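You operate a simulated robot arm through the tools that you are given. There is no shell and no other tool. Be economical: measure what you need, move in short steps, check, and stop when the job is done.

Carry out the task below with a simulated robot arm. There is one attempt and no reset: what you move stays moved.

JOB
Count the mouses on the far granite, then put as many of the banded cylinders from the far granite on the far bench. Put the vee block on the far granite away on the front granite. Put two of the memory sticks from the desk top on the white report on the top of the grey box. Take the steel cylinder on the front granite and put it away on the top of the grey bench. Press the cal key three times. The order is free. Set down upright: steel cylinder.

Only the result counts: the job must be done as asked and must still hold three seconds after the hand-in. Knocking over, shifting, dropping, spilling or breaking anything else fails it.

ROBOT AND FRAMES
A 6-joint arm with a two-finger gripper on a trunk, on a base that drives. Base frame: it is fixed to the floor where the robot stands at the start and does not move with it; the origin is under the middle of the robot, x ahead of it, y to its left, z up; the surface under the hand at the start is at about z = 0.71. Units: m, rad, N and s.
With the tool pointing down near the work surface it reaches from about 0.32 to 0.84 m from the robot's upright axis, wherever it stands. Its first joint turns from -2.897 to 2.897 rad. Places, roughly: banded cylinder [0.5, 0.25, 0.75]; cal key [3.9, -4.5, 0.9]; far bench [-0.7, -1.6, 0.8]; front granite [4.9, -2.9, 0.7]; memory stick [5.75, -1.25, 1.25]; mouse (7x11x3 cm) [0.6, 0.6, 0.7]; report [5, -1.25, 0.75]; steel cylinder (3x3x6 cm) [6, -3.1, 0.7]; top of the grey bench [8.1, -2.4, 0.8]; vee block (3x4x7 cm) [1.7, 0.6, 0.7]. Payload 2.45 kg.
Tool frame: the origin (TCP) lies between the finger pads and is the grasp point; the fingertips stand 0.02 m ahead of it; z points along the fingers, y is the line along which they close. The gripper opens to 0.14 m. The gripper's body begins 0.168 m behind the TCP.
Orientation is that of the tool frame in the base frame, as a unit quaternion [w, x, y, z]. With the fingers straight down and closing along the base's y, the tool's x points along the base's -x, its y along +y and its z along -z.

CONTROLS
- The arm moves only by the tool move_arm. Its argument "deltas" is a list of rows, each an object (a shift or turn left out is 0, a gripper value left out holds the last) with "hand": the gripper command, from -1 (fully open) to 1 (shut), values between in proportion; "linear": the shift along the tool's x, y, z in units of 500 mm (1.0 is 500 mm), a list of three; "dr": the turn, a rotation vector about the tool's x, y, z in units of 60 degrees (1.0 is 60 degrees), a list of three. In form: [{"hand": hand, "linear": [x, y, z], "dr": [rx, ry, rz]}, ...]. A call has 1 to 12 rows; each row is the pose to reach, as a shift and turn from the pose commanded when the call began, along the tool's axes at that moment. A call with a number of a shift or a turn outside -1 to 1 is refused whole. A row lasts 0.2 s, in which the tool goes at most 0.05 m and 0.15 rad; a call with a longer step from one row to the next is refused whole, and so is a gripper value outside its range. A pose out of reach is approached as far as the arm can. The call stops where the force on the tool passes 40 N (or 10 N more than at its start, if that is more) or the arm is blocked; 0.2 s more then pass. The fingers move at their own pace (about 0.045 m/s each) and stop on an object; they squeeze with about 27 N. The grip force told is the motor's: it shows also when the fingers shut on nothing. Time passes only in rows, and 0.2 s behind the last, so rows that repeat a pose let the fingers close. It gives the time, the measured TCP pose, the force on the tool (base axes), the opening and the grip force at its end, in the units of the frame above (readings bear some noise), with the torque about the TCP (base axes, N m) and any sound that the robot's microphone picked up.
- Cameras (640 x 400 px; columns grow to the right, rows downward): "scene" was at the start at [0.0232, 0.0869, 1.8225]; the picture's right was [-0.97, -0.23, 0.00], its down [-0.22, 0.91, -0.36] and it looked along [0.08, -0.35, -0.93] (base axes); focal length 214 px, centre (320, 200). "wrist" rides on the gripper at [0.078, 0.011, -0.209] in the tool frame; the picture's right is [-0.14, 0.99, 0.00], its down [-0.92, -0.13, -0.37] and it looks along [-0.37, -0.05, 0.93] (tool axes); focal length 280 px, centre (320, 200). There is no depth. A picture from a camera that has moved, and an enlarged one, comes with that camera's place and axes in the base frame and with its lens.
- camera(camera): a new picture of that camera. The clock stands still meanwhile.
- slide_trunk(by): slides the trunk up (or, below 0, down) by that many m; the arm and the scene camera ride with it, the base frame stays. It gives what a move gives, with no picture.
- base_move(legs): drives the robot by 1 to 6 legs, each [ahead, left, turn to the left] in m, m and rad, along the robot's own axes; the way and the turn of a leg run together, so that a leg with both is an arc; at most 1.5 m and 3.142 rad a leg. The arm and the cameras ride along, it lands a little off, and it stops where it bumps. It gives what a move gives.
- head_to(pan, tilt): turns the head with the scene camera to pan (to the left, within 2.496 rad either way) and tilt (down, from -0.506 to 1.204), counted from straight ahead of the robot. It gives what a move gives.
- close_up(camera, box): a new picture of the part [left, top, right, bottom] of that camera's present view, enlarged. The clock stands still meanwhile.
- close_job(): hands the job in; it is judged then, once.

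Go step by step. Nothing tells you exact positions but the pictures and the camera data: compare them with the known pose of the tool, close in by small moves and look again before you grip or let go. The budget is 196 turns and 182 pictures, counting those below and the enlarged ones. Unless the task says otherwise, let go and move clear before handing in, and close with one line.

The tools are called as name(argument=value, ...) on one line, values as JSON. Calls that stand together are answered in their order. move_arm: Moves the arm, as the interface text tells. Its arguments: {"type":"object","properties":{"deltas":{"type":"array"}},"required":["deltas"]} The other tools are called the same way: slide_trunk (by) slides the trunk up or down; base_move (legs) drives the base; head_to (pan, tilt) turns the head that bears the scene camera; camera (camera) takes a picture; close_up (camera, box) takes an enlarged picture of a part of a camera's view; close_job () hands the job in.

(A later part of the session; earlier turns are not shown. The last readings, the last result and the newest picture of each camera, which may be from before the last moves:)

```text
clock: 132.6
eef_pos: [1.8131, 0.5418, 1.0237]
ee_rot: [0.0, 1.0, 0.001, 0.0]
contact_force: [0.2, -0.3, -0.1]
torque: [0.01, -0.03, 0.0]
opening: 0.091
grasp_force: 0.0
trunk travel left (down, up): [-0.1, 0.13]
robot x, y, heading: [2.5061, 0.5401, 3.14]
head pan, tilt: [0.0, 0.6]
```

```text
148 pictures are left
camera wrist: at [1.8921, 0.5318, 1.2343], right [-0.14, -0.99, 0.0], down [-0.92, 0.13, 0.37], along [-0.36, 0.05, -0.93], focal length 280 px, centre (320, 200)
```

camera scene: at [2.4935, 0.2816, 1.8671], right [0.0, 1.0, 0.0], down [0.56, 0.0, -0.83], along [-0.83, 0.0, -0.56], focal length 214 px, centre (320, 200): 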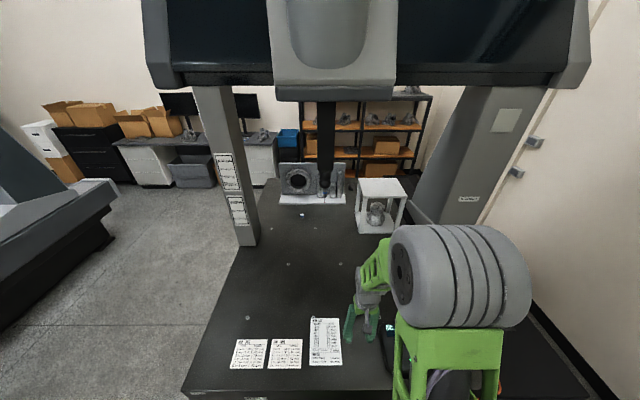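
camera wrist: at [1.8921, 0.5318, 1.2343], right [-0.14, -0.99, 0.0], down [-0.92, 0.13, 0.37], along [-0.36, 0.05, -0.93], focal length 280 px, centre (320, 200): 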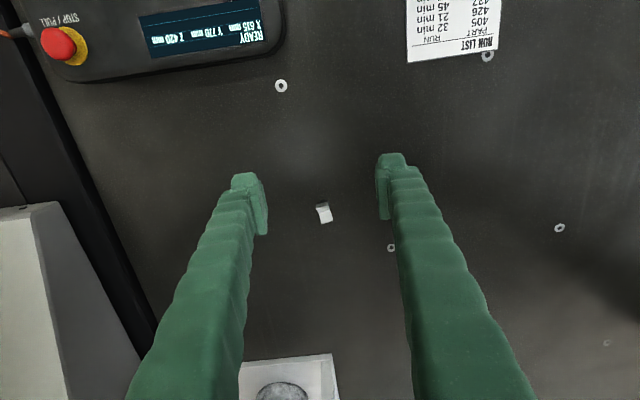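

close_up(camera="wrist", box=[270, 175, 370, 238])

```text
6.35 times, centred on (320, 206) of wrist
camera zoom: at [1.8921, 0.5318, 1.2343], right [-0.14, -0.99, 0.0], down [-0.92, 0.13, 0.37], along [-0.36, 0.05, -0.93], focal length 1780 px, centre (320, 159)
```

zoom: 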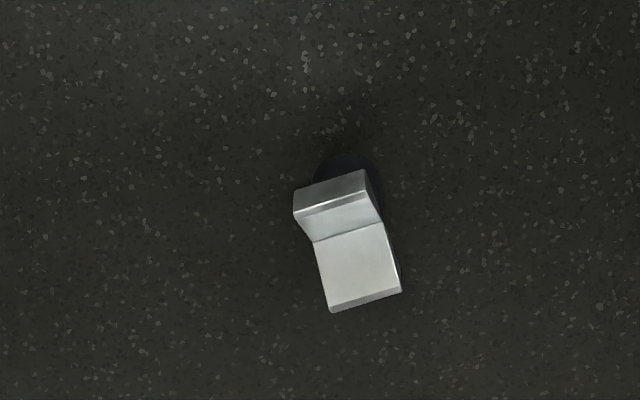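

The shape is a small V-profile; I'll go closer to see its form and heading.

move_arm(deltas=[{"hand": -0.3, "linear": [-0.05, 0, 0.07]}, {"hand": -0.3, "linear": [-0.1, 0, 0.14]}, {"hand": -0.3, "linear": [-0.15, -0.02, 0.2]}, {"hand": -0.3, "linear": [-0.18, -0.02, 0.27]}])

close_up(camera="wrist", box=[220, 120, 420, 245])

```text
clock: 133.6
eef_pos: [1.7238, 0.5516, 0.8879]
ee_rot: [0.0, 1.0, 0.001, 0.0]
contact_force: [-1.1, -0.5, 0.7]
torque: [0.02, -0.07, -0.02]
opening: 0.0906
grasp_force: 0.1
trunk travel left (down, up): [-0.1, 0.13]
robot x, y, heading: [2.5064, 0.5423, 3.139]
head pan, tilt: [0.0, 0.6]
```

```text
3.20 times, centred on (320, 182) of wrist
camera zoom: at [1.8017, 0.5407, 1.0984], right [-0.14, -0.99, 0.0], down [-0.92, 0.13, 0.37], along [-0.36, 0.05, -0.93], focal length 897 px, centre (320, 256)
```

zoom: 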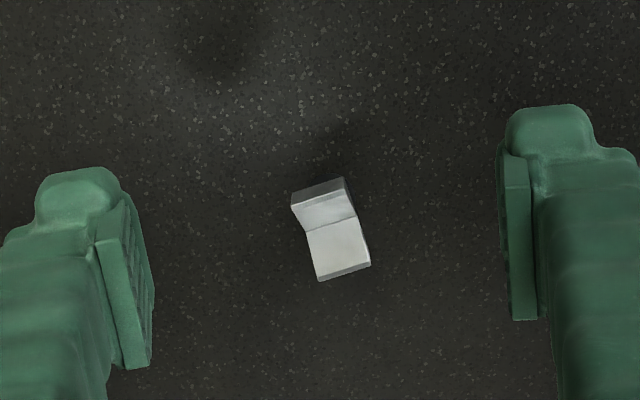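

The block stands about 7 cm tall with its groove up, centre about (1.685, 0.552), turned about 11°. I'll align the gripper over it.

move_arm(deltas=[{"linear": [-0.04, 0, 0], "dr": [0, 0, -0.09]}, {"linear": [-0.078, 0, 0.05], "dr": [0, 0, -0.18]}, {"linear": [-0.078, 0, 0.1], "dr": [0, 0, -0.18]}])

close_up(camera="wrist", box=[220, 120, 420, 245])

```text
clock: 134.4
eef_pos: [1.6852, 0.5503, 0.8401]
ee_rot: [0.0, 0.995, 0.096, 0.001]
contact_force: [-0.6, -0.8, -0.1]
torque: [0.01, -0.01, -0.02]
opening: 0.091
grasp_force: 0.0
trunk travel left (down, up): [-0.1, 0.13]
robot x, y, heading: [2.5036, 0.543, 3.144]
head pan, tilt: [0.0, 0.6]
```

```text
3.20 times, centred on (320, 182) of wrist
camera zoom: at [1.7642, 0.5557, 1.051], right [0.05, -1.0, 0.0], down [-0.93, -0.05, 0.37], along [-0.37, -0.02, -0.93], focal length 897 px, centre (320, 256)
```

zoom: 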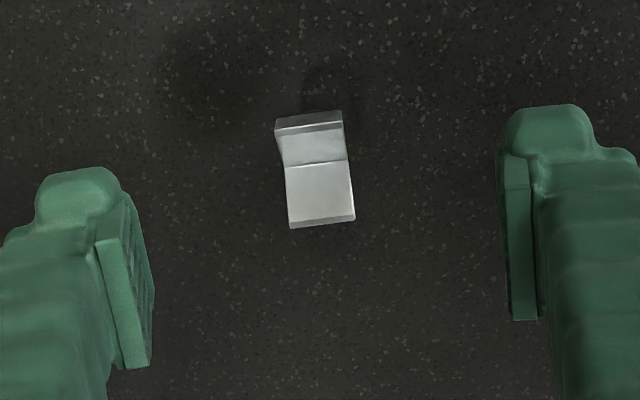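

Aligned well. Descending around it and gripping.

move_arm(deltas=[{"linear": [0, 0, 0.09]}, {"linear": [0, 0, 0.18]}, {"linear": [0, 0, 0.18], "hand": 1}, {"linear": [0, 0, 0.18], "hand": 1}, {"linear": [0, 0, 0.18], "hand": 1}, {"linear": [0, 0, 0.18], "hand": 1}, {"linear": [0, 0, 0.18], "hand": 1}, {"linear": [0, 0, 0.18], "hand": 1}])

close_up(camera="wrist", box=[220, 120, 420, 245])

```text
clock: 136.2
eef_pos: [1.6854, 0.5517, 0.7497]
ee_rot: [-0.001, 0.996, 0.094, 0.001]
contact_force: [0.2, 0.6, 0.9]
torque: [0.02, 0.0, 0.0]
opening: 0.0204
grasp_force: 27.2
trunk travel left (down, up): [-0.1, 0.13]
robot x, y, heading: [2.5067, 0.543, 3.14]
head pan, tilt: [0.0, 0.6]
```

```text
3.20 times, centred on (320, 182) of wrist
camera zoom: at [1.7649, 0.5553, 0.9604], right [0.05, -1.0, 0.0], down [-0.93, -0.05, 0.37], along [-0.37, -0.02, -0.93], focal length 897 px, centre (320, 256)
```

zoom: 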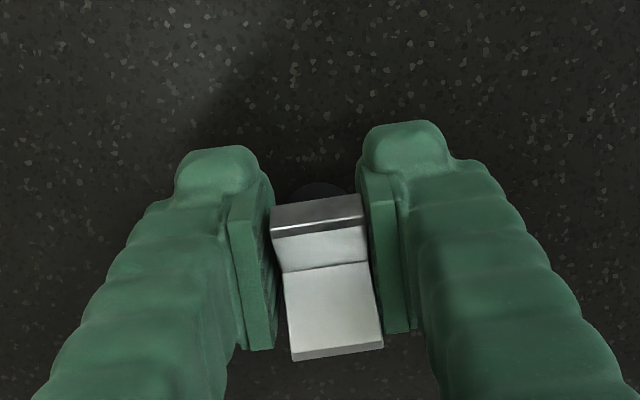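

Gripped at 2.0 cm. Lifting.

move_arm(deltas=[{"linear": [0, 0, -0.06], "hand": 1}, {"linear": [0, 0, -0.15], "hand": 1}, {"linear": [0, 0, -0.24], "hand": 1}, {"linear": [0, 0, -0.33], "hand": 1}, {"linear": [0.07, 0, -0.38], "hand": 1}, {"linear": [0.16, 0, -0.42], "hand": 1}, {"linear": [0.25, 0, -0.45], "hand": 1}, {"linear": [0.34, 0, -0.48], "hand": 1}, {"linear": [0.43, 0, -0.48], "hand": 1}, {"linear": [0.52, 0, -0.48], "hand": 1}, {"linear": [0.6, 0, -0.48], "hand": 1}])

camera(camera="wrist")

head_to(pan=-0.5, tilt=0.5)

camera(camera="scene")

```text
clock: 138.6
eef_pos: [1.9808, 0.6081, 0.9913]
ee_rot: [0.0, 0.996, 0.094, 0.0]
contact_force: [0.6, -0.5, -1.7]
torque: [0.01, 0.03, 0.0]
opening: 0.0207
grasp_force: 27.1
trunk travel left (down, up): [-0.1, 0.13]
robot x, y, heading: [2.5041, 0.5421, 3.138]
head pan, tilt: [0.0, 0.6]
```

```text
143 pictures are left
camera wrist: at [2.0609, 0.6131, 1.2005], right [0.05, -1.0, 0.0], down [-0.93, -0.05, 0.37], along [-0.37, -0.02, -0.93], focal length 280 px, centre (320, 200)
```

wrist: 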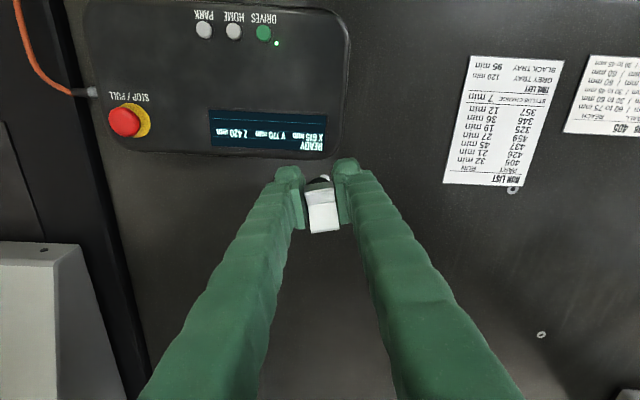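

```text
clock: 139.5
eef_pos: [1.9787, 0.6083, 0.9897]
ee_rot: [0.0, 0.996, 0.094, 0.0]
contact_force: [-0.7, -0.6, -1.6]
torque: [-0.01, 0.0, -0.03]
opening: 0.0207
grasp_force: 27.1
trunk travel left (down, up): [-0.1, 0.13]
robot x, y, heading: [2.5063, 0.542, 3.14]
head pan, tilt: [-0.499, 0.499]
```

```text
142 pictures are left
camera scene: at [2.4154, 0.4458, 1.8761], right [0.48, 0.88, 0.0], down [0.42, -0.23, -0.88], along [-0.77, 0.42, -0.48], focal length 214 px, centre (320, 200)
```

scene: 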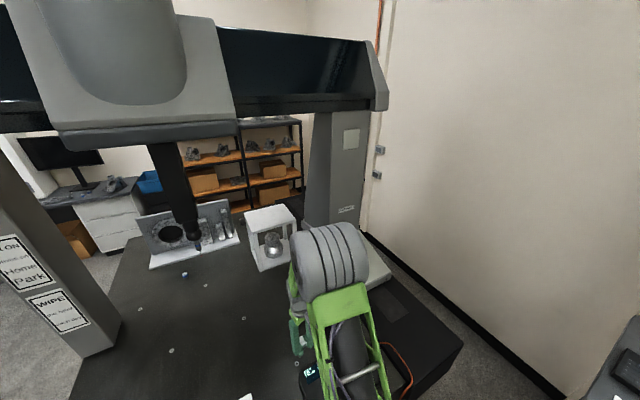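

The vee block is held. Backing out, turning to face +x and looking toward the rest of the room.

base_move(legs=[[-0.12, 0, 0], [0, 0.9, 0], [0, 0, 1.57], [0, 0, 1.57]])

head_to(pan=-0.35, tilt=0.4)

camera(camera="scene")

```text
clock: 156.2
eef_pos: [3.1506, -0.4214, 0.9896]
ee_rot: [0.0, -0.094, 0.996, 0.0]
contact_force: [-0.8, 0.8, -1.3]
torque: [-0.03, 0.03, -0.04]
opening: 0.0206
grasp_force: 27.3
trunk travel left (down, up): [-0.1, 0.13]
robot x, y, heading: [2.6246, -0.3506, -0.001]
head pan, tilt: [-0.499, 0.499]
```

```text
clock: 156.9
eef_pos: [3.151, -0.4209, 0.9901]
ee_rot: [0.0, -0.095, 0.995, 0.0]
contact_force: [0.2, -1.0, -1.6]
torque: [-0.02, 0.03, -0.02]
opening: 0.0203
grasp_force: 26.8
trunk travel left (down, up): [-0.1, 0.13]
robot x, y, heading: [2.6248, -0.3502, 0.005]
head pan, tilt: [-0.351, 0.4]
```

```text
141 pictures are left
camera scene: at [2.7225, -0.2443, 1.8853], right [-0.34, -0.94, 0.0], down [-0.37, 0.13, -0.92], along [0.86, -0.32, -0.39], focal length 214 px, centre (320, 200)
```

scene: 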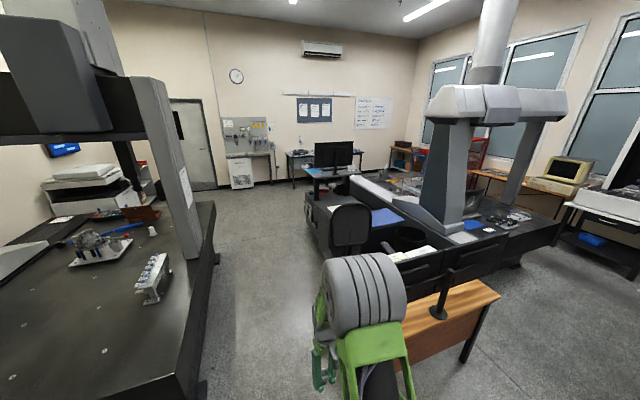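

close_up(camera="scene", box=[280, 130, 440, 230])

close_up(camera="scene", box=[380, 170, 640, 330])

```text
4.00 times, centred on (360, 180) of scene
camera zoom: at [2.7225, -0.2443, 1.8853], right [-0.34, -0.94, 0.0], down [-0.37, 0.13, -0.92], along [0.86, -0.32, -0.39], focal length 858 px, centre (160, 280)
```

zoom: 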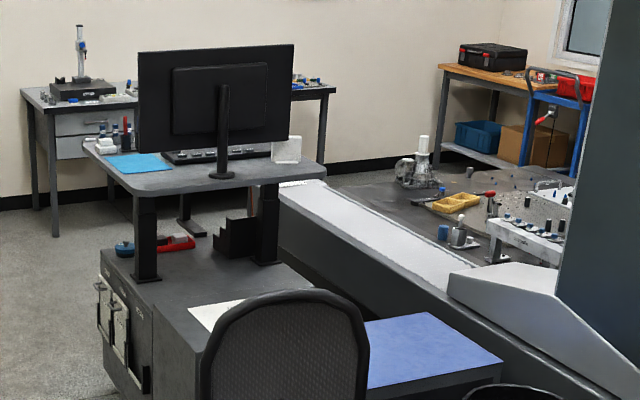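

```text
2.46 times, centred on (510, 250) of scene
camera zoom: at [2.7225, -0.2443, 1.8853], right [-0.34, -0.94, 0.0], down [-0.37, 0.13, -0.92], along [0.86, -0.32, -0.39], focal length 528 px, centre (-148, 77)
```

zoom: 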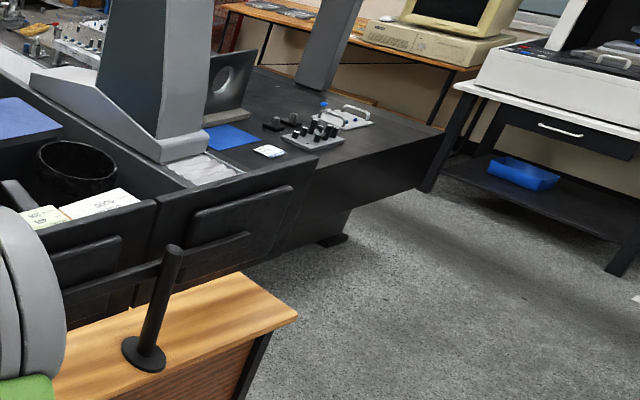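

The front granite lies beyond the brown desk; its near end is about x = 3.8. I'll turn to face -y and look at the gap.

base_move(legs=[[0.0, 0, -1.5708], [0.3, 0.15, 0]])

head_to(pan=0.1, tilt=0.7)

camera(camera="scene")

```text
clock: 162.9
eef_pos: [2.7064, -1.1793, 0.9904]
ee_rot: [-0.001, 0.637, 0.771, 0.0]
contact_force: [0.1, -0.4, -0.9]
torque: [0.04, 0.01, 0.01]
opening: 0.0205
grasp_force: 26.7
trunk travel left (down, up): [-0.1, 0.13]
robot x, y, heading: [2.7744, -0.6539, -1.572]
head pan, tilt: [-0.351, 0.4]
```

```text
clock: 163.8
eef_pos: [2.707, -1.1804, 0.9902]
ee_rot: [0.0, 0.638, 0.77, 0.0]
contact_force: [0.0, 0.0, -1.0]
torque: [0.04, 0.0, -0.01]
opening: 0.0203
grasp_force: 26.9
trunk travel left (down, up): [-0.1, 0.13]
robot x, y, heading: [2.7755, -0.6516, -1.573]
head pan, tilt: [0.099, 0.7]
```

```text
138 pictures are left
camera scene: at [2.9222, -0.7479, 1.8585], right [-1.0, -0.1, 0.0], down [-0.06, 0.64, -0.77], along [0.08, -0.76, -0.64], focal length 214 px, centre (320, 200)
```

scene: 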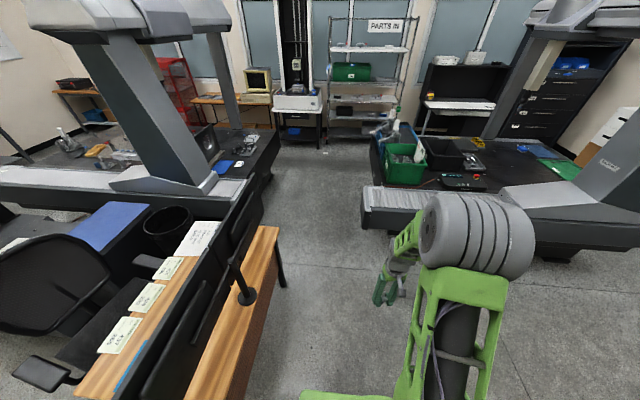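

The gap is narrow but passable. I'll raise and shift the arm to the +x side, then go through in short legs.

move_arm(deltas=[{"hand": 1, "linear": [0, 0.06, -0.06]}, {"hand": 1, "linear": [0, 0.12, -0.12]}, {"hand": 1, "linear": [0, 0.18, -0.18]}, {"hand": 1, "linear": [0, 0.24, -0.24]}])

base_move(legs=[[0.0, 0.17, 0], [1.45, 0, 0]])

head_to(pan=0.7, tilt=0.7)

camera(camera="scene")

```text
clock: 164.8
eef_pos: [2.8238, -1.1558, 1.1103]
ee_rot: [0.0, 0.638, 0.77, 0.0]
contact_force: [0.3, 0.7, -1.6]
torque: [-0.02, -0.01, -0.02]
opening: 0.0206
grasp_force: 27.4
trunk travel left (down, up): [-0.1, 0.13]
robot x, y, heading: [2.7755, -0.6542, -1.57]
head pan, tilt: [0.099, 0.7]
```

```text
clock: 173.8
eef_pos: [2.9929, -2.6076, 1.1111]
ee_rot: [0.001, 0.638, 0.77, 0.0]
contact_force: [0.3, -0.1, -1.2]
torque: [0.02, 0.0, -0.02]
opening: 0.0204
grasp_force: 27.4
trunk travel left (down, up): [-0.1, 0.13]
robot x, y, heading: [2.9437, -2.1002, -1.566]
head pan, tilt: [0.099, 0.7]
```

```text
clock: 174.8
eef_pos: [2.992, -2.6072, 1.1091]
ee_rot: [0.001, 0.638, 0.77, -0.001]
contact_force: [0.4, 0.9, -0.9]
torque: [0.03, -0.01, -0.02]
opening: 0.0208
grasp_force: 27.0
trunk travel left (down, up): [-0.1, 0.13]
robot x, y, heading: [2.9429, -2.1017, -1.569]
head pan, tilt: [0.7, 0.7]
```

```text
137 pictures are left
camera scene: at [3.1373, -2.1782, 1.8584], right [-0.77, -0.64, 0.0], down [-0.41, 0.49, -0.76], along [0.49, -0.59, -0.64], focal length 214 px, centre (320, 200)
```

scene: 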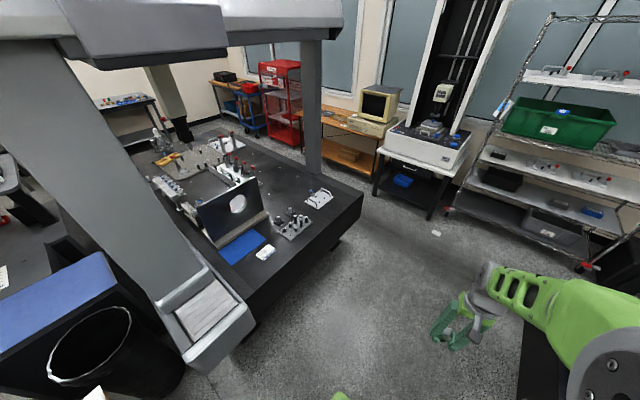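

Through. Enlarging the granite's near end and the machine with the keys.

close_up(camera="scene", box=[140, 110, 380, 260])

close_up(camera="scene", box=[350, 60, 510, 160])

```text
2.67 times, centred on (260, 185) of scene
camera zoom: at [3.1373, -2.1782, 1.8584], right [-0.77, -0.64, 0.0], down [-0.41, 0.49, -0.76], along [0.49, -0.59, -0.64], focal length 572 px, centre (480, 240)
```

zoom: 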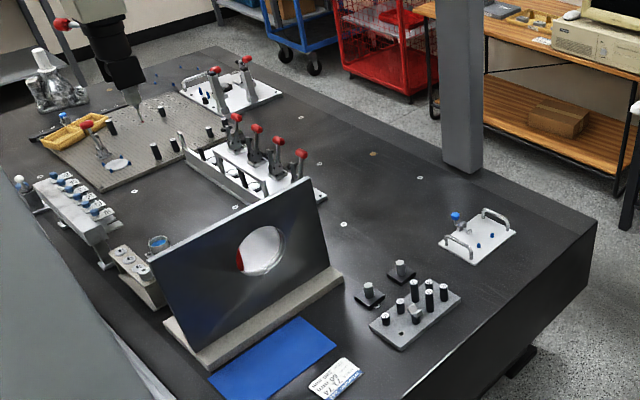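

```text
4.00 times, centred on (430, 110) of scene
camera zoom: at [3.1373, -2.1782, 1.8584], right [-0.77, -0.64, 0.0], down [-0.41, 0.49, -0.76], along [0.49, -0.59, -0.64], focal length 858 px, centre (-120, 560)
```

zoom: 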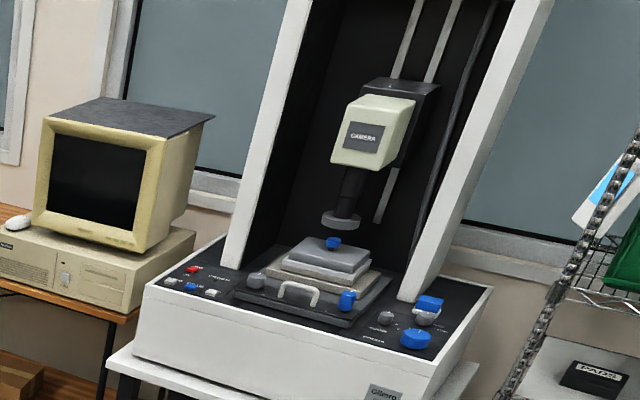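

The keys are on the machine at the rear. First the vee block: the free granite spot is about (3.92, -3.07). Driving there and turning to face +x.

base_move(legs=[[0.97, 0.38, 0], [0, 0, 1.569]])

camera(camera="wrist")

```text
clock: 183.9
eef_pos: [3.819, -3.0428, 1.1109]
ee_rot: [0.0, -0.083, 0.997, 0.001]
contact_force: [-1.4, -0.2, -2.1]
torque: [0.0, 0.0, 0.01]
opening: 0.0201
grasp_force: 26.9
trunk travel left (down, up): [-0.1, 0.13]
robot x, y, heading: [3.3153, -3.0799, -0.023]
head pan, tilt: [0.7, 0.7]
```

```text
134 pictures are left
camera wrist: at [3.7416, -3.044, 1.3197], right [-0.03, 1.0, 0.0], down [0.93, 0.03, 0.37], along [0.37, 0.01, -0.93], focal length 280 px, centre (320, 200)
```

wrist: 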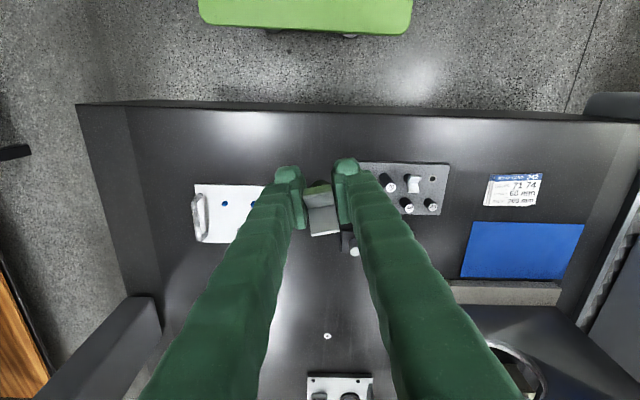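

There's a gap between the handled plate and the tray. Descending to hover over (3.86, -3.05).

move_arm(deltas=[{"hand": 1, "linear": [-0.04, -0.014, 0.06]}, {"hand": 1, "linear": [-0.076, -0.027, 0.14]}, {"hand": 1, "linear": [-0.076, -0.027, 0.23]}, {"hand": 1, "linear": [-0.076, -0.027, 0.32]}, {"hand": 1, "linear": [-0.076, -0.027, 0.41]}, {"hand": 1, "linear": [-0.076, -0.027, 0.5]}, {"hand": 1, "linear": [-0.076, -0.027, 0.58]}])

camera(camera="wrist")

```text
clock: 185.5
eef_pos: [3.8608, -3.0495, 0.8194]
ee_rot: [0.0, -0.084, 0.996, 0.001]
contact_force: [0.1, -0.6, -1.4]
torque: [0.0, -0.02, 0.0]
opening: 0.0203
grasp_force: 27.4
trunk travel left (down, up): [-0.1, 0.13]
robot x, y, heading: [3.3123, -3.0811, -0.02]
head pan, tilt: [0.7, 0.7]
```

```text
133 pictures are left
camera wrist: at [3.7828, -3.0519, 1.0292], right [-0.03, 1.0, 0.0], down [0.93, 0.03, 0.37], along [0.37, 0.01, -0.93], focal length 280 px, centre (320, 200)
```

wrist: 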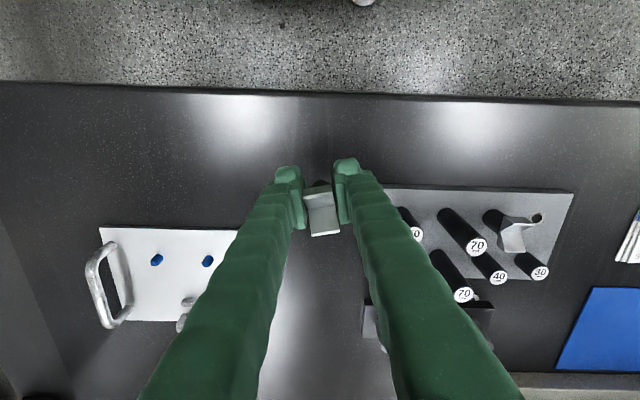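

Clear; lowering gently, shifted slightly away from the tray.

move_arm(deltas=[{"hand": 1, "linear": [0, -0.03, 0.05]}, {"hand": 1, "linear": [0, -0.03, 0.1]}, {"hand": 1, "linear": [0, -0.03, 0.12]}, {"hand": 1, "linear": [0, -0.03, 0.128]}, {"hand": 1, "linear": [0, -0.03, 0.134]}, {"hand": 1, "linear": [0, -0.03, 0.14]}, {"hand": 1, "linear": [0, -0.03, 0.144]}])

```text
clock: 187.1
eef_pos: [3.8614, -3.065, 0.7485]
ee_rot: [0.001, -0.083, 0.997, 0.0]
contact_force: [-0.1, -0.9, 16.5]
torque: [0.0, -0.08, 0.01]
opening: 0.0204
grasp_force: 27.0
trunk travel left (down, up): [-0.1, 0.13]
robot x, y, heading: [3.316, -3.0821, -0.025]
head pan, tilt: [0.7, 0.7]
```

move_arm(deltas=[{"hand": 0.35, "linear": [0, 0, 0]}, {"hand": 0.35, "linear": [0, 0, 0]}, {"hand": 0.35, "linear": [0, 0, 0]}, {"hand": 0.35, "linear": [0, 0, -0.05]}, {"hand": 0.35, "linear": [0, 0, -0.14]}, {"hand": 0.35, "linear": [0, 0, -0.23]}, {"hand": 0.35, "linear": [0, 0, -0.32]}, {"hand": 0.35, "linear": [0, 0, -0.41]}, {"hand": 0.35, "linear": [0.05, 0, -0.47]}, {"hand": 0.35, "linear": [0.13, 0, -0.5]}])

camera(camera="wrist")

```text
clock: 189.3
eef_pos: [3.7962, -3.0752, 0.9984]
ee_rot: [0.001, -0.083, 0.997, 0.001]
contact_force: [0.1, 0.2, 0.1]
torque: [-0.03, -0.03, 0.0]
opening: 0.0457
grasp_force: 0.0
trunk travel left (down, up): [-0.1, 0.13]
robot x, y, heading: [3.3154, -3.0801, -0.015]
head pan, tilt: [0.7, 0.7]
```

```text
132 pictures are left
camera wrist: at [3.7191, -3.0771, 1.2081], right [-0.03, 1.0, 0.0], down [0.93, 0.03, 0.37], along [0.37, 0.01, -0.93], focal length 280 px, centre (320, 200)
```

wrist: 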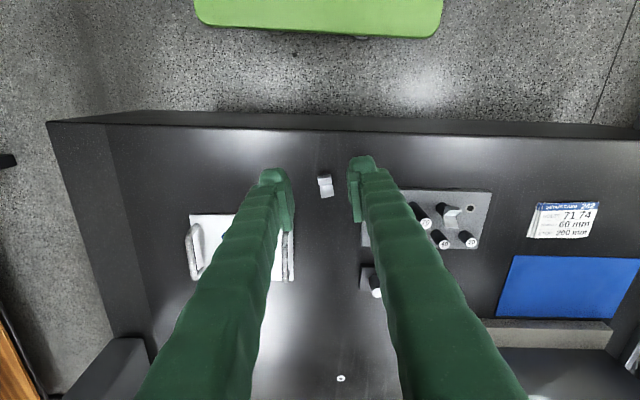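

Vee block stands on the front granite. Now to the cal key: turning to face -y and approaching the machine, then looking.

move_arm(deltas=[{"hand": 1, "linear": [0.08, 0, -0.04]}, {"hand": 1, "linear": [0.14, 0, -0.1]}])

base_move(legs=[[-0.05, 0, 0], [0, 0, -1.55], [0.55, 0.1, 0]])

head_to(pan=0.3, tilt=0.7)

camera(camera="scene")

```text
clock: 189.9
eef_pos: [3.7271, -3.0882, 1.0477]
ee_rot: [0.0, -0.084, 0.996, 0.0]
contact_force: [-0.1, 0.5, 0.5]
torque: [0.01, -0.1, -0.02]
opening: 0.0001
grasp_force: 6.2
trunk travel left (down, up): [-0.1, 0.13]
robot x, y, heading: [3.3171, -3.0807, -0.021]
head pan, tilt: [0.7, 0.7]
```

```text
clock: 197.5
eef_pos: [3.3657, -4.0448, 1.0488]
ee_rot: [0.0, 0.639, 0.77, -0.001]
contact_force: [0.8, 0.2, 0.7]
torque: [0.02, -0.01, -0.02]
opening: 0.0002
grasp_force: 27.2
trunk travel left (down, up): [-0.1, 0.13]
robot x, y, heading: [3.3633, -3.6315, -1.573]
head pan, tilt: [0.7, 0.7]
```

```text
clock: 198.3
eef_pos: [3.3652, -4.0444, 1.0471]
ee_rot: [0.0, 0.638, 0.77, 0.0]
contact_force: [-0.8, 0.2, -0.1]
torque: [0.04, -0.01, 0.0]
opening: 0.0001
grasp_force: 27.5
trunk travel left (down, up): [-0.1, 0.13]
robot x, y, heading: [3.3647, -3.6273, -1.574]
head pan, tilt: [0.3, 0.7]
```

```text
131 pictures are left
camera scene: at [3.53, -3.722, 1.8585], right [-0.96, -0.29, 0.0], down [-0.19, 0.62, -0.76], along [0.22, -0.73, -0.64], focal length 214 px, centre (320, 200)
```

scene: 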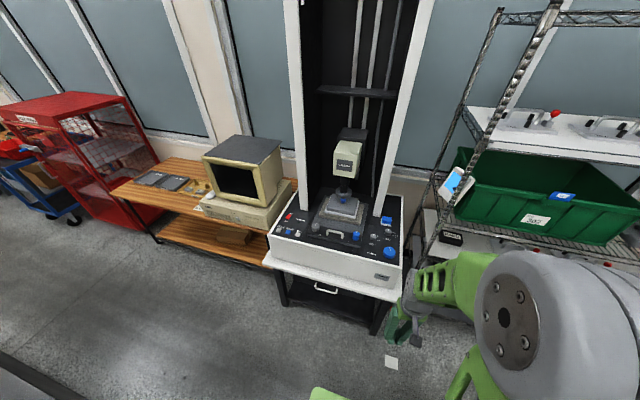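

close_up(camera="scene", box=[260, 200, 340, 250])

close_up(camera="scene", box=[340, 210, 420, 260])

```text
8.00 times, centred on (300, 225) of scene
camera zoom: at [3.53, -3.722, 1.8585], right [-0.96, -0.29, 0.0], down [-0.19, 0.62, -0.76], along [0.22, -0.73, -0.64], focal length 1716 px, centre (480, 0)
```

zoom: 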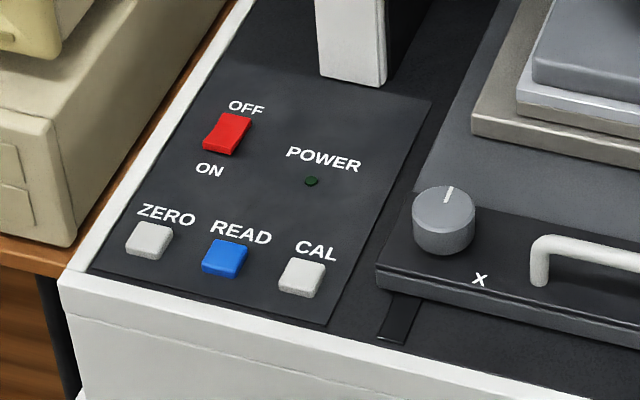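

```text
8.00 times, centred on (380, 235) of scene
camera zoom: at [3.53, -3.722, 1.8585], right [-0.96, -0.29, 0.0], down [-0.19, 0.62, -0.76], along [0.22, -0.73, -0.64], focal length 1716 px, centre (-160, -80)
```

zoom: 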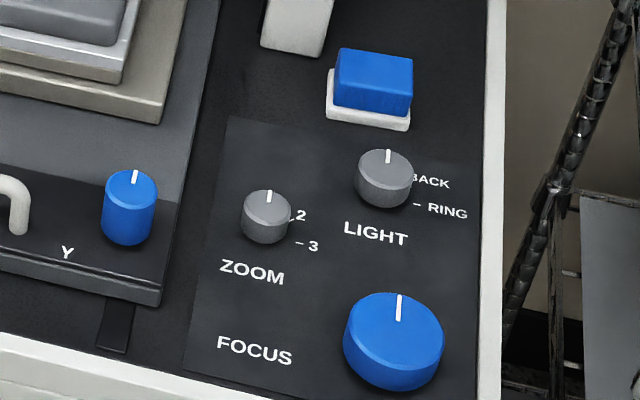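

CAL key found at about (3.89, -4.48), a white key next to READ. I'll move the base within reach and bring the closed fingers above it.

base_move(legs=[[0.27, 0, 0], [0, 0.24, 0]])

camera(camera="wrist")

```text
clock: 202.6
eef_pos: [3.6024, -4.3143, 1.0485]
ee_rot: [-0.001, 0.641, 0.768, -0.001]
contact_force: [-0.2, 0.3, 0.1]
torque: [0.01, 0.0, 0.03]
opening: 0.0001
grasp_force: 27.2
trunk travel left (down, up): [-0.1, 0.13]
robot x, y, heading: [3.6006, -3.9032, -1.579]
head pan, tilt: [0.3, 0.7]
```

```text
128 pictures are left
camera wrist: at [3.599, -4.2351, 1.2579], right [1.0, 0.04, 0.0], down [0.04, -0.93, 0.37], along [0.02, -0.37, -0.93], focal length 280 px, centre (320, 200)
```

wrist: 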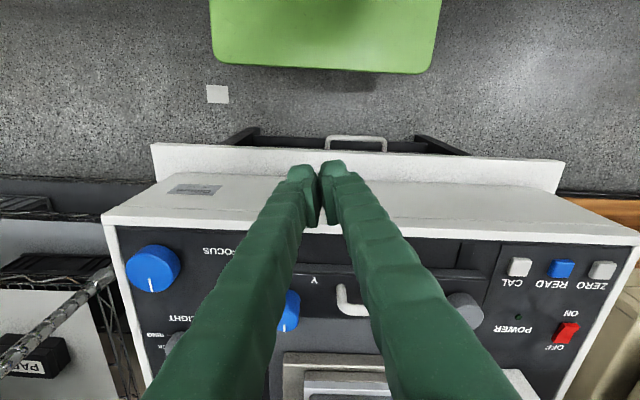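

CAL is about (3.905, -4.475, 0.90). Moving above it with the yaw squared to the key row.

move_arm(deltas=[{"hand": 1, "linear": [-0.053, 0.0675, 0], "dr": [0, 0, 0.06]}, {"hand": 1, "linear": [-0.106, 0.135, 0], "dr": [0, 0, 0.12]}, {"hand": 1, "linear": [-0.159, 0.2025, 0], "dr": [0, 0, 0.171]}, {"hand": 1, "linear": [-0.212, 0.27, 0], "dr": [0, 0, 0.171]}, {"hand": 1, "linear": [-0.265, 0.3375, 0], "dr": [0, 0, 0.171]}, {"hand": 1, "linear": [-0.318, 0.405, 0], "dr": [0, 0, 0.171]}, {"hand": 1, "linear": [-0.371, 0.4725, 0], "dr": [0, 0, 0.171]}, {"hand": 1, "linear": [-0.425, 0.54, 0], "dr": [0, 0, 0.171]}, {"hand": 1, "linear": [-0.425, 0.54, 0.08], "dr": [0, 0, 0.171]}])

camera(camera="wrist")

```text
clock: 204.6
eef_pos: [3.9045, -4.4735, 1.0067]
ee_rot: [-0.001, 0.707, 0.708, 0.0]
contact_force: [0.3, -0.3, 0.1]
torque: [0.02, -0.01, 0.03]
opening: 0.0
grasp_force: 27.0
trunk travel left (down, up): [-0.1, 0.13]
robot x, y, heading: [3.6035, -3.9008, -1.576]
head pan, tilt: [0.3, 0.7]
```

```text
127 pictures are left
camera wrist: at [3.9168, -4.3955, 1.2177], right [0.99, -0.14, 0.0], down [-0.13, -0.92, 0.37], along [-0.05, -0.36, -0.93], focal length 280 px, centre (320, 200)
```

wrist: 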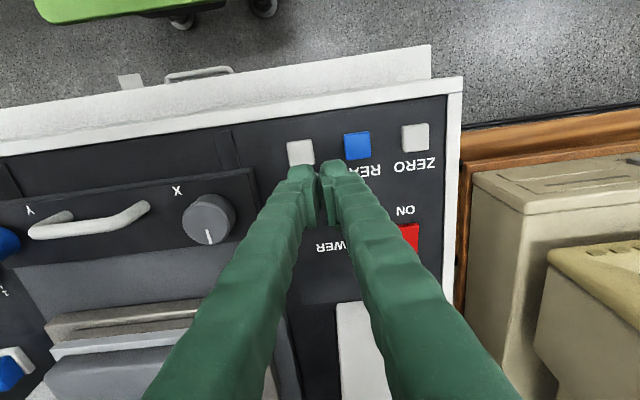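

CAL sees at (3.886, -4.459). Correcting and lowering a bit to check.

move_arm(deltas=[{"hand": 1, "linear": [0.027, -0.037, 0.04]}, {"hand": 1, "linear": [0.027, -0.037, 0.11]}])

camera(camera="wrist")

```text
clock: 205.2
eef_pos: [3.8845, -4.4617, 0.9512]
ee_rot: [0.0, 0.705, 0.709, 0.0]
contact_force: [-0.4, -0.3, 0.4]
torque: [0.06, 0.01, -0.03]
opening: 0.0
grasp_force: 27.4
trunk travel left (down, up): [-0.1, 0.13]
robot x, y, heading: [3.604, -3.9084, -1.576]
head pan, tilt: [0.3, 0.7]
```

```text
126 pictures are left
camera wrist: at [3.8975, -4.383, 1.1617], right [0.99, -0.13, 0.0], down [-0.12, -0.92, 0.37], along [-0.05, -0.36, -0.93], focal length 280 px, centre (320, 200)
```

wrist: 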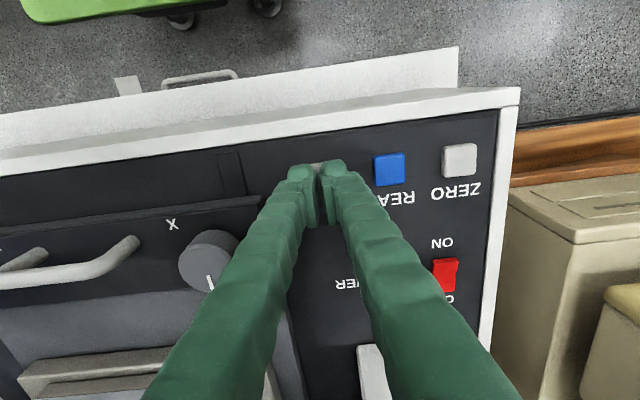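

Fingers sit squarely over CAL. Pressing slowly.

move_arm(deltas=[{"hand": 1, "linear": [0, 0.004, 0.03]}, {"hand": 1, "linear": [0, 0.004, 0.05]}, {"hand": 1, "linear": [0, 0.004, 0.056]}, {"hand": 1, "linear": [0, 0.004, 0.062]}, {"hand": 1, "linear": [0, 0.004, 0.068]}, {"hand": 1, "linear": [0, 0.004, 0.074]}, {"hand": 1, "linear": [0, 0.004, 0.08]}])

```text
clock: 205.7
eef_pos: [3.8891, -4.4646, 0.9412]
ee_rot: [0.005, 0.706, 0.709, -0.002]
contact_force: [-5.4, 9.9, 33.3]
torque: [0.44, 0.18, 0.06]
opening: 0.0063
grasp_force: 29.7
trunk travel left (down, up): [-0.1, 0.13]
robot x, y, heading: [3.6025, -3.9022, -1.578]
head pan, tilt: [0.3, 0.7]
heard: click
stopped in row 2: the force on the tool passed its limit at 158 N (the readings are from after the stop); the commanded pose is now the measured one
```

A click was heard (press one), the key top being higher (~0.92). Backing off a little.

move_arm(deltas=[{"hand": 1, "linear": [0, 0, -0.02]}, {"hand": 1, "linear": [0, 0, -0.04]}, {"hand": 1, "linear": [0, 0, -0.04]}])

camera(camera="wrist")

```text
clock: 206.5
eef_pos: [3.8898, -4.4641, 0.9572]
ee_rot: [0.005, 0.706, 0.709, -0.002]
contact_force: [-0.3, 0.6, 0.5]
torque: [-0.01, -0.03, -0.02]
opening: 0.0002
grasp_force: 30.0
trunk travel left (down, up): [-0.1, 0.13]
robot x, y, heading: [3.6016, -3.9027, -1.577]
head pan, tilt: [0.3, 0.7]
```

```text
125 pictures are left
camera wrist: at [3.9005, -4.3848, 1.1668], right [0.99, -0.13, 0.01], down [-0.13, -0.92, 0.38], along [-0.05, -0.37, -0.93], focal length 280 px, centre (320, 200)
```

wrist: 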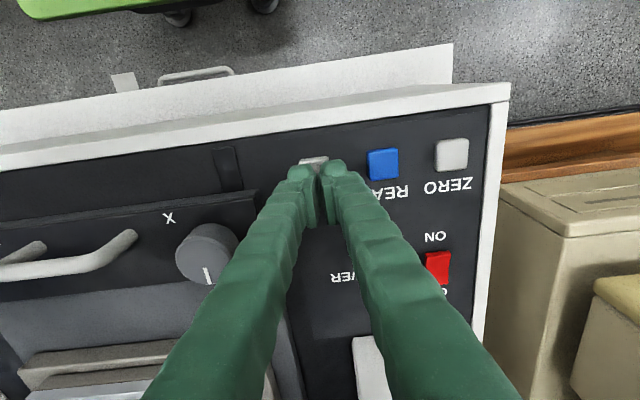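

Second press, in 2 mm steps.

move_arm(deltas=[{"hand": 1, "linear": [0, 0, 0.016]}, {"hand": 1, "linear": [0, 0, 0.022]}, {"hand": 1, "linear": [0, 0, 0.026]}, {"hand": 1, "linear": [0, 0, 0.03]}, {"hand": 1, "linear": [0, 0, 0.034]}, {"hand": 1, "linear": [0, 0, 0.038]}, {"hand": 1, "linear": [0, 0, 0.042]}, {"hand": 1, "linear": [0, 0, 0.046]}])

```text
clock: 208.1
eef_pos: [3.8897, -4.4666, 0.9415]
ee_rot: [0.007, 0.706, 0.708, -0.002]
contact_force: [-3.0, 6.6, 23.3]
torque: [0.3, 0.13, 0.04]
opening: 0.0061
grasp_force: 29.1
trunk travel left (down, up): [-0.1, 0.13]
robot x, y, heading: [3.6009, -3.8999, -1.576]
head pan, tilt: [0.3, 0.7]
heard: click
stopped in row 7: the force on the tool passed its limit at 44 N (the readings are from after the stop); the commanded pose is now the measured one
```

Second click. Releasing and pressing a third time.

move_arm(deltas=[{"hand": 1, "linear": [0, 0, -0.02]}, {"hand": 1, "linear": [0, 0, -0.036]}, {"hand": 1, "linear": [0, 0, -0.036]}])

move_arm(deltas=[{"hand": 1, "linear": [0, 0, 0.016]}, {"hand": 1, "linear": [0, 0, 0.022]}, {"hand": 1, "linear": [0, 0, 0.026]}, {"hand": 1, "linear": [0, 0, 0.03]}, {"hand": 1, "linear": [0, 0, 0.034]}, {"hand": 1, "linear": [0, 0, 0.038]}, {"hand": 1, "linear": [0, 0, 0.042]}, {"hand": 1, "linear": [0, 0, 0.046]}])

```text
clock: 208.9
eef_pos: [3.8905, -4.4673, 0.9574]
ee_rot: [0.007, 0.706, 0.708, -0.001]
contact_force: [-0.2, -0.1, 0.4]
torque: [0.02, 0.0, -0.04]
opening: 0.0001
grasp_force: 29.2
trunk travel left (down, up): [-0.1, 0.13]
robot x, y, heading: [3.6037, -3.9017, -1.577]
head pan, tilt: [0.3, 0.7]
```

```text
clock: 210.5
eef_pos: [3.8897, -4.4674, 0.9418]
ee_rot: [0.009, 0.706, 0.709, -0.003]
contact_force: [-3.5, 6.3, 22.7]
torque: [0.33, 0.16, 0.06]
opening: 0.006
grasp_force: 28.6
trunk travel left (down, up): [-0.1, 0.13]
robot x, y, heading: [3.6001, -3.904, -1.581]
head pan, tilt: [0.3, 0.7]
heard: click
stopped in row 7: the force on the tool passed its limit at 43 N (the readings are from after the stop); the commanded pose is now the measured one
```

Three clicks. Lifting off and retracting the arm before driving to the steel cylinder.

move_arm(deltas=[{"hand": 1, "linear": [0, 0, -0.08]}, {"hand": 1, "linear": [0, 0, -0.16]}, {"hand": 1, "linear": [0.03, -0.06, -0.22]}, {"hand": 1, "linear": [0.06, -0.13, -0.28]}, {"hand": 1, "linear": [0.09, -0.2, -0.32]}, {"hand": 1, "linear": [0.12, -0.28, -0.34]}, {"hand": 1, "linear": [0.15, -0.36, -0.36]}, {"hand": 1, "linear": [0.18, -0.44, -0.38]}, {"hand": 1, "linear": [0.21, -0.52, -0.4]}, {"hand": 1, "linear": [0.25, -0.58, -0.42]}])

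base_move(legs=[[0, 0, 1.57]])

head_to(pan=0.0, tilt=0.5)

camera(camera="scene")

```text
clock: 212.7
eef_pos: [3.5988, -4.3417, 1.1459]
ee_rot: [0.008, 0.706, 0.708, -0.003]
contact_force: [-0.3, -0.7, 0.2]
torque: [-0.03, 0.0, 0.01]
opening: 0.0001
grasp_force: 29.5
trunk travel left (down, up): [-0.1, 0.13]
robot x, y, heading: [3.603, -3.9018, -1.583]
head pan, tilt: [0.3, 0.7]
```

```text
clock: 216.9
eef_pos: [4.0421, -3.9096, 1.1467]
ee_rot: [0.008, 0.004, 1.0, 0.005]
contact_force: [-0.1, 0.1, -0.9]
torque: [0.01, -0.01, 0.0]
opening: 0.0
grasp_force: 29.4
trunk travel left (down, up): [-0.1, 0.13]
robot x, y, heading: [3.6017, -3.9017, -0.015]
head pan, tilt: [0.3, 0.7]
```

```text
clock: 217.7
eef_pos: [4.0419, -3.9103, 1.1473]
ee_rot: [0.008, 0.004, 1.0, 0.004]
contact_force: [-0.1, -0.1, 1.3]
torque: [-0.01, 0.02, -0.01]
opening: 0.0
grasp_force: 29.4
trunk travel left (down, up): [-0.1, 0.13]
robot x, y, heading: [3.605, -3.9026, -0.022]
head pan, tilt: [0.0, 0.499]
```

```text
124 pictures are left
camera scene: at [3.706, -3.7625, 1.8761], right [-0.02, -1.0, 0.0], down [-0.48, 0.01, -0.88], along [0.88, -0.02, -0.48], focal length 214 px, centre (320, 200)
```

scene: 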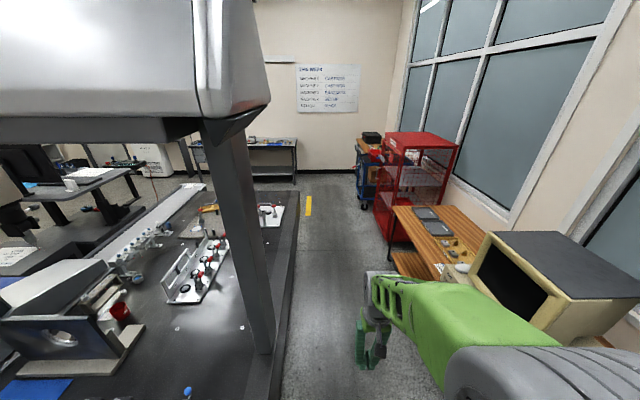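

The corridor between granite and window benches is clear. I'll shift right a little to clear the bridge end and drive along to x = 6.

base_move(legs=[[0, -0.14, 0.02], [1.5, 0, 0], [0.85, 0, 0]])

head_to(pan=1.3, tilt=0.7)

camera(camera="scene")

```text
clock: 230.7
eef_pos: [6.3858, -4.0355, 1.145]
ee_rot: [0.008, -0.007, 1.0, 0.004]
contact_force: [-0.1, -0.2, 0.2]
torque: [-0.01, 0.06, -0.02]
opening: 0.0
grasp_force: 29.2
trunk travel left (down, up): [-0.1, 0.13]
robot x, y, heading: [5.943, -4.0405, 0.005]
head pan, tilt: [0.0, 0.499]
```

```text
clock: 232.1
eef_pos: [6.3859, -4.0358, 1.1453]
ee_rot: [0.008, -0.008, 1.0, 0.005]
contact_force: [-0.3, -1.0, 0.4]
torque: [-0.01, 0.0, 0.02]
opening: 0.0002
grasp_force: 29.5
trunk travel left (down, up): [-0.1, 0.13]
robot x, y, heading: [5.9485, -4.0384, 0.004]
head pan, tilt: [1.3, 0.7]
```

```text
123 pictures are left
camera scene: at [5.9775, -3.8138, 1.8585], right [0.96, -0.26, 0.0], down [-0.17, -0.62, -0.77], along [0.2, 0.74, -0.64], focal length 214 px, centre (320, 200)
```

scene: 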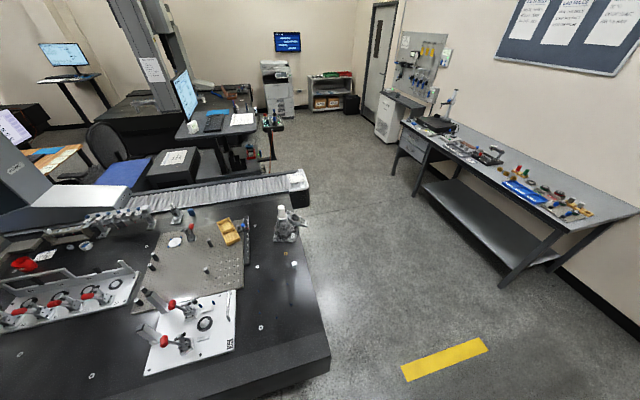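

close_up(camera="scene", box=[130, 190, 330, 315])

close_up(camera="scene", box=[380, 80, 640, 240])

close_up(camera="scene", box=[90, 60, 310, 200])

```text
3.20 times, centred on (230, 252) of scene
camera zoom: at [5.9775, -3.8138, 1.8585], right [0.96, -0.26, 0.0], down [-0.17, -0.62, -0.77], along [0.2, 0.74, -0.64], focal length 686 px, centre (608, 32)
```

zoom: 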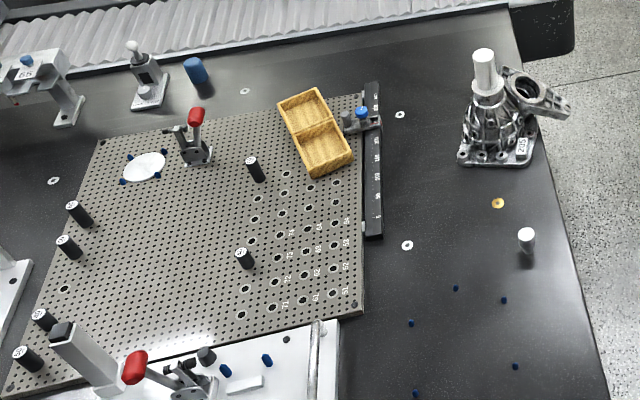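

```text
2.46 times, centred on (510, 160) of scene
camera zoom: at [5.9775, -3.8138, 1.8585], right [0.96, -0.26, 0.0], down [-0.17, -0.62, -0.77], along [0.2, 0.74, -0.64], focal length 528 px, centre (-148, 298)
```

zoom: 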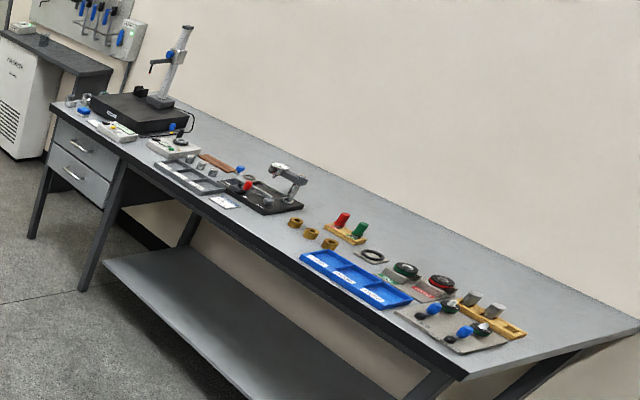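

```text
2.86 times, centred on (200, 130) of scene
camera zoom: at [5.9775, -3.8138, 1.8585], right [0.96, -0.26, 0.0], down [-0.17, -0.62, -0.77], along [0.2, 0.74, -0.64], focal length 613 px, centre (663, 400)
```

zoom: 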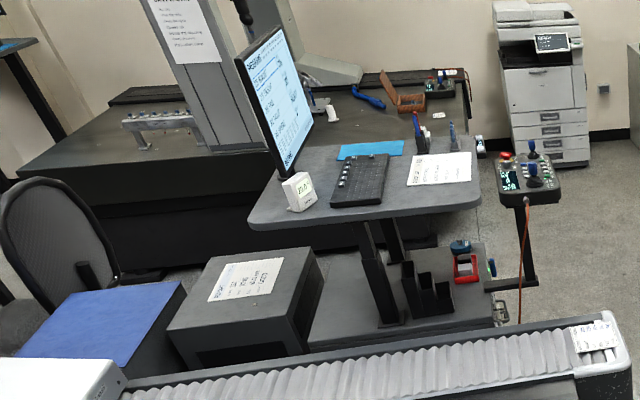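

The steel cylinder is near (6.02, -3.07) by the granite's far edge. I'll drive around to that end and face it.

base_move(legs=[[0.67, 0, 0], [0, 0.95, 0], [0, 0, 1.57], [0, 0, 1.57]])

move_arm(deltas=[{"hand": -0.3, "linear": [0, 0, 0.09]}, {"hand": -0.3, "linear": [0, 0, 0.18]}, {"hand": -0.3, "linear": [0, 0, 0.27]}])

camera(camera="wrist")

```text
clock: 251.8
eef_pos: [6.1698, -3.0922, 1.1463]
ee_rot: [0.004, 1.0, 0.012, -0.008]
contact_force: [0.8, 0.4, 0.5]
torque: [-0.01, 0.0, -0.02]
opening: 0.0
grasp_force: 29.8
trunk travel left (down, up): [-0.1, 0.13]
robot x, y, heading: [6.6104, -3.0835, -3.129]
head pan, tilt: [1.3, 0.7]
```

```text
clock: 252.6
eef_pos: [6.1652, -3.0943, 1.0105]
ee_rot: [0.005, 1.0, 0.011, -0.007]
contact_force: [-0.5, -0.2, 0.8]
torque: [-0.04, 0.01, 0.03]
opening: 0.0697
grasp_force: 0.1
trunk travel left (down, up): [-0.1, 0.13]
robot x, y, heading: [6.608, -3.0891, -3.134]
head pan, tilt: [1.3, 0.7]
```

```text
119 pictures are left
camera wrist: at [6.2488, -3.1001, 1.219], right [-0.12, -0.99, 0.01], down [-0.92, 0.11, 0.38], along [-0.38, 0.03, -0.92], focal length 280 px, centre (320, 200)
```

wrist: 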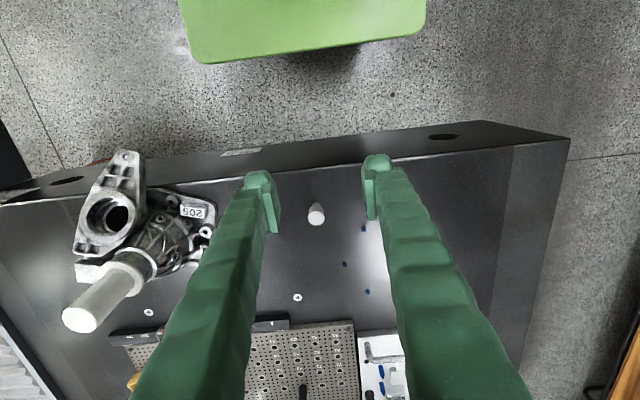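

The cylinder stands at about (6.04, -3.075). Moving above it and levelling the slight tool tilt.

move_arm(deltas=[{"hand": -0.3, "linear": [-0.08, -0.03, 0.0], "dr": [0.0096, 0.0134, 0]}, {"hand": -0.3, "linear": [-0.16, -0.03, 0.0], "dr": [0.0096, 0.0134, 0]}, {"hand": -0.3, "linear": [-0.24, -0.03, 0.02], "dr": [0.0096, 0.0134, 0]}, {"hand": -0.3, "linear": [-0.24, -0.03, 0.11], "dr": [0.0096, 0.0134, 0]}, {"hand": -0.3, "linear": [-0.24, -0.03, 0.2], "dr": [0.0096, 0.0134, 0]}, {"hand": -0.3, "linear": [-0.24, -0.03, 0.28], "dr": [0.0096, 0.0134, 0]}])

camera(camera="wrist")

```text
clock: 254.0
eef_pos: [6.0426, -3.0825, 0.8732]
ee_rot: [-0.001, 1.0, 0.012, -0.001]
contact_force: [-0.6, -0.3, 0.5]
torque: [-0.02, 0.0, 0.01]
opening: 0.091
grasp_force: 0.0
trunk travel left (down, up): [-0.1, 0.13]
robot x, y, heading: [6.6127, -3.084, -3.13]
head pan, tilt: [1.3, 0.7]
```

```text
118 pictures are left
camera wrist: at [6.1226, -3.0916, 1.0824], right [-0.12, -0.99, 0.0], down [-0.92, 0.11, 0.37], along [-0.37, 0.04, -0.93], focal length 280 px, centre (320, 200)
```

wrist: 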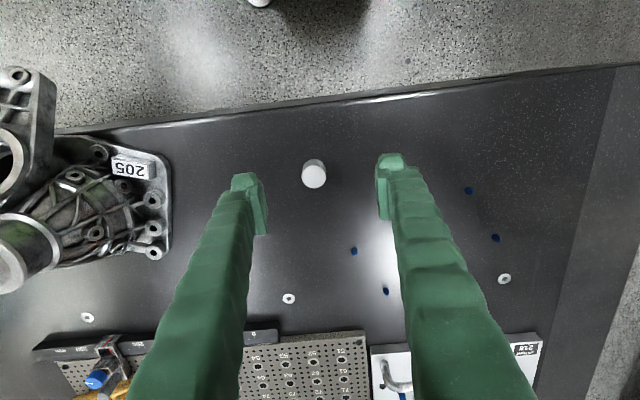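

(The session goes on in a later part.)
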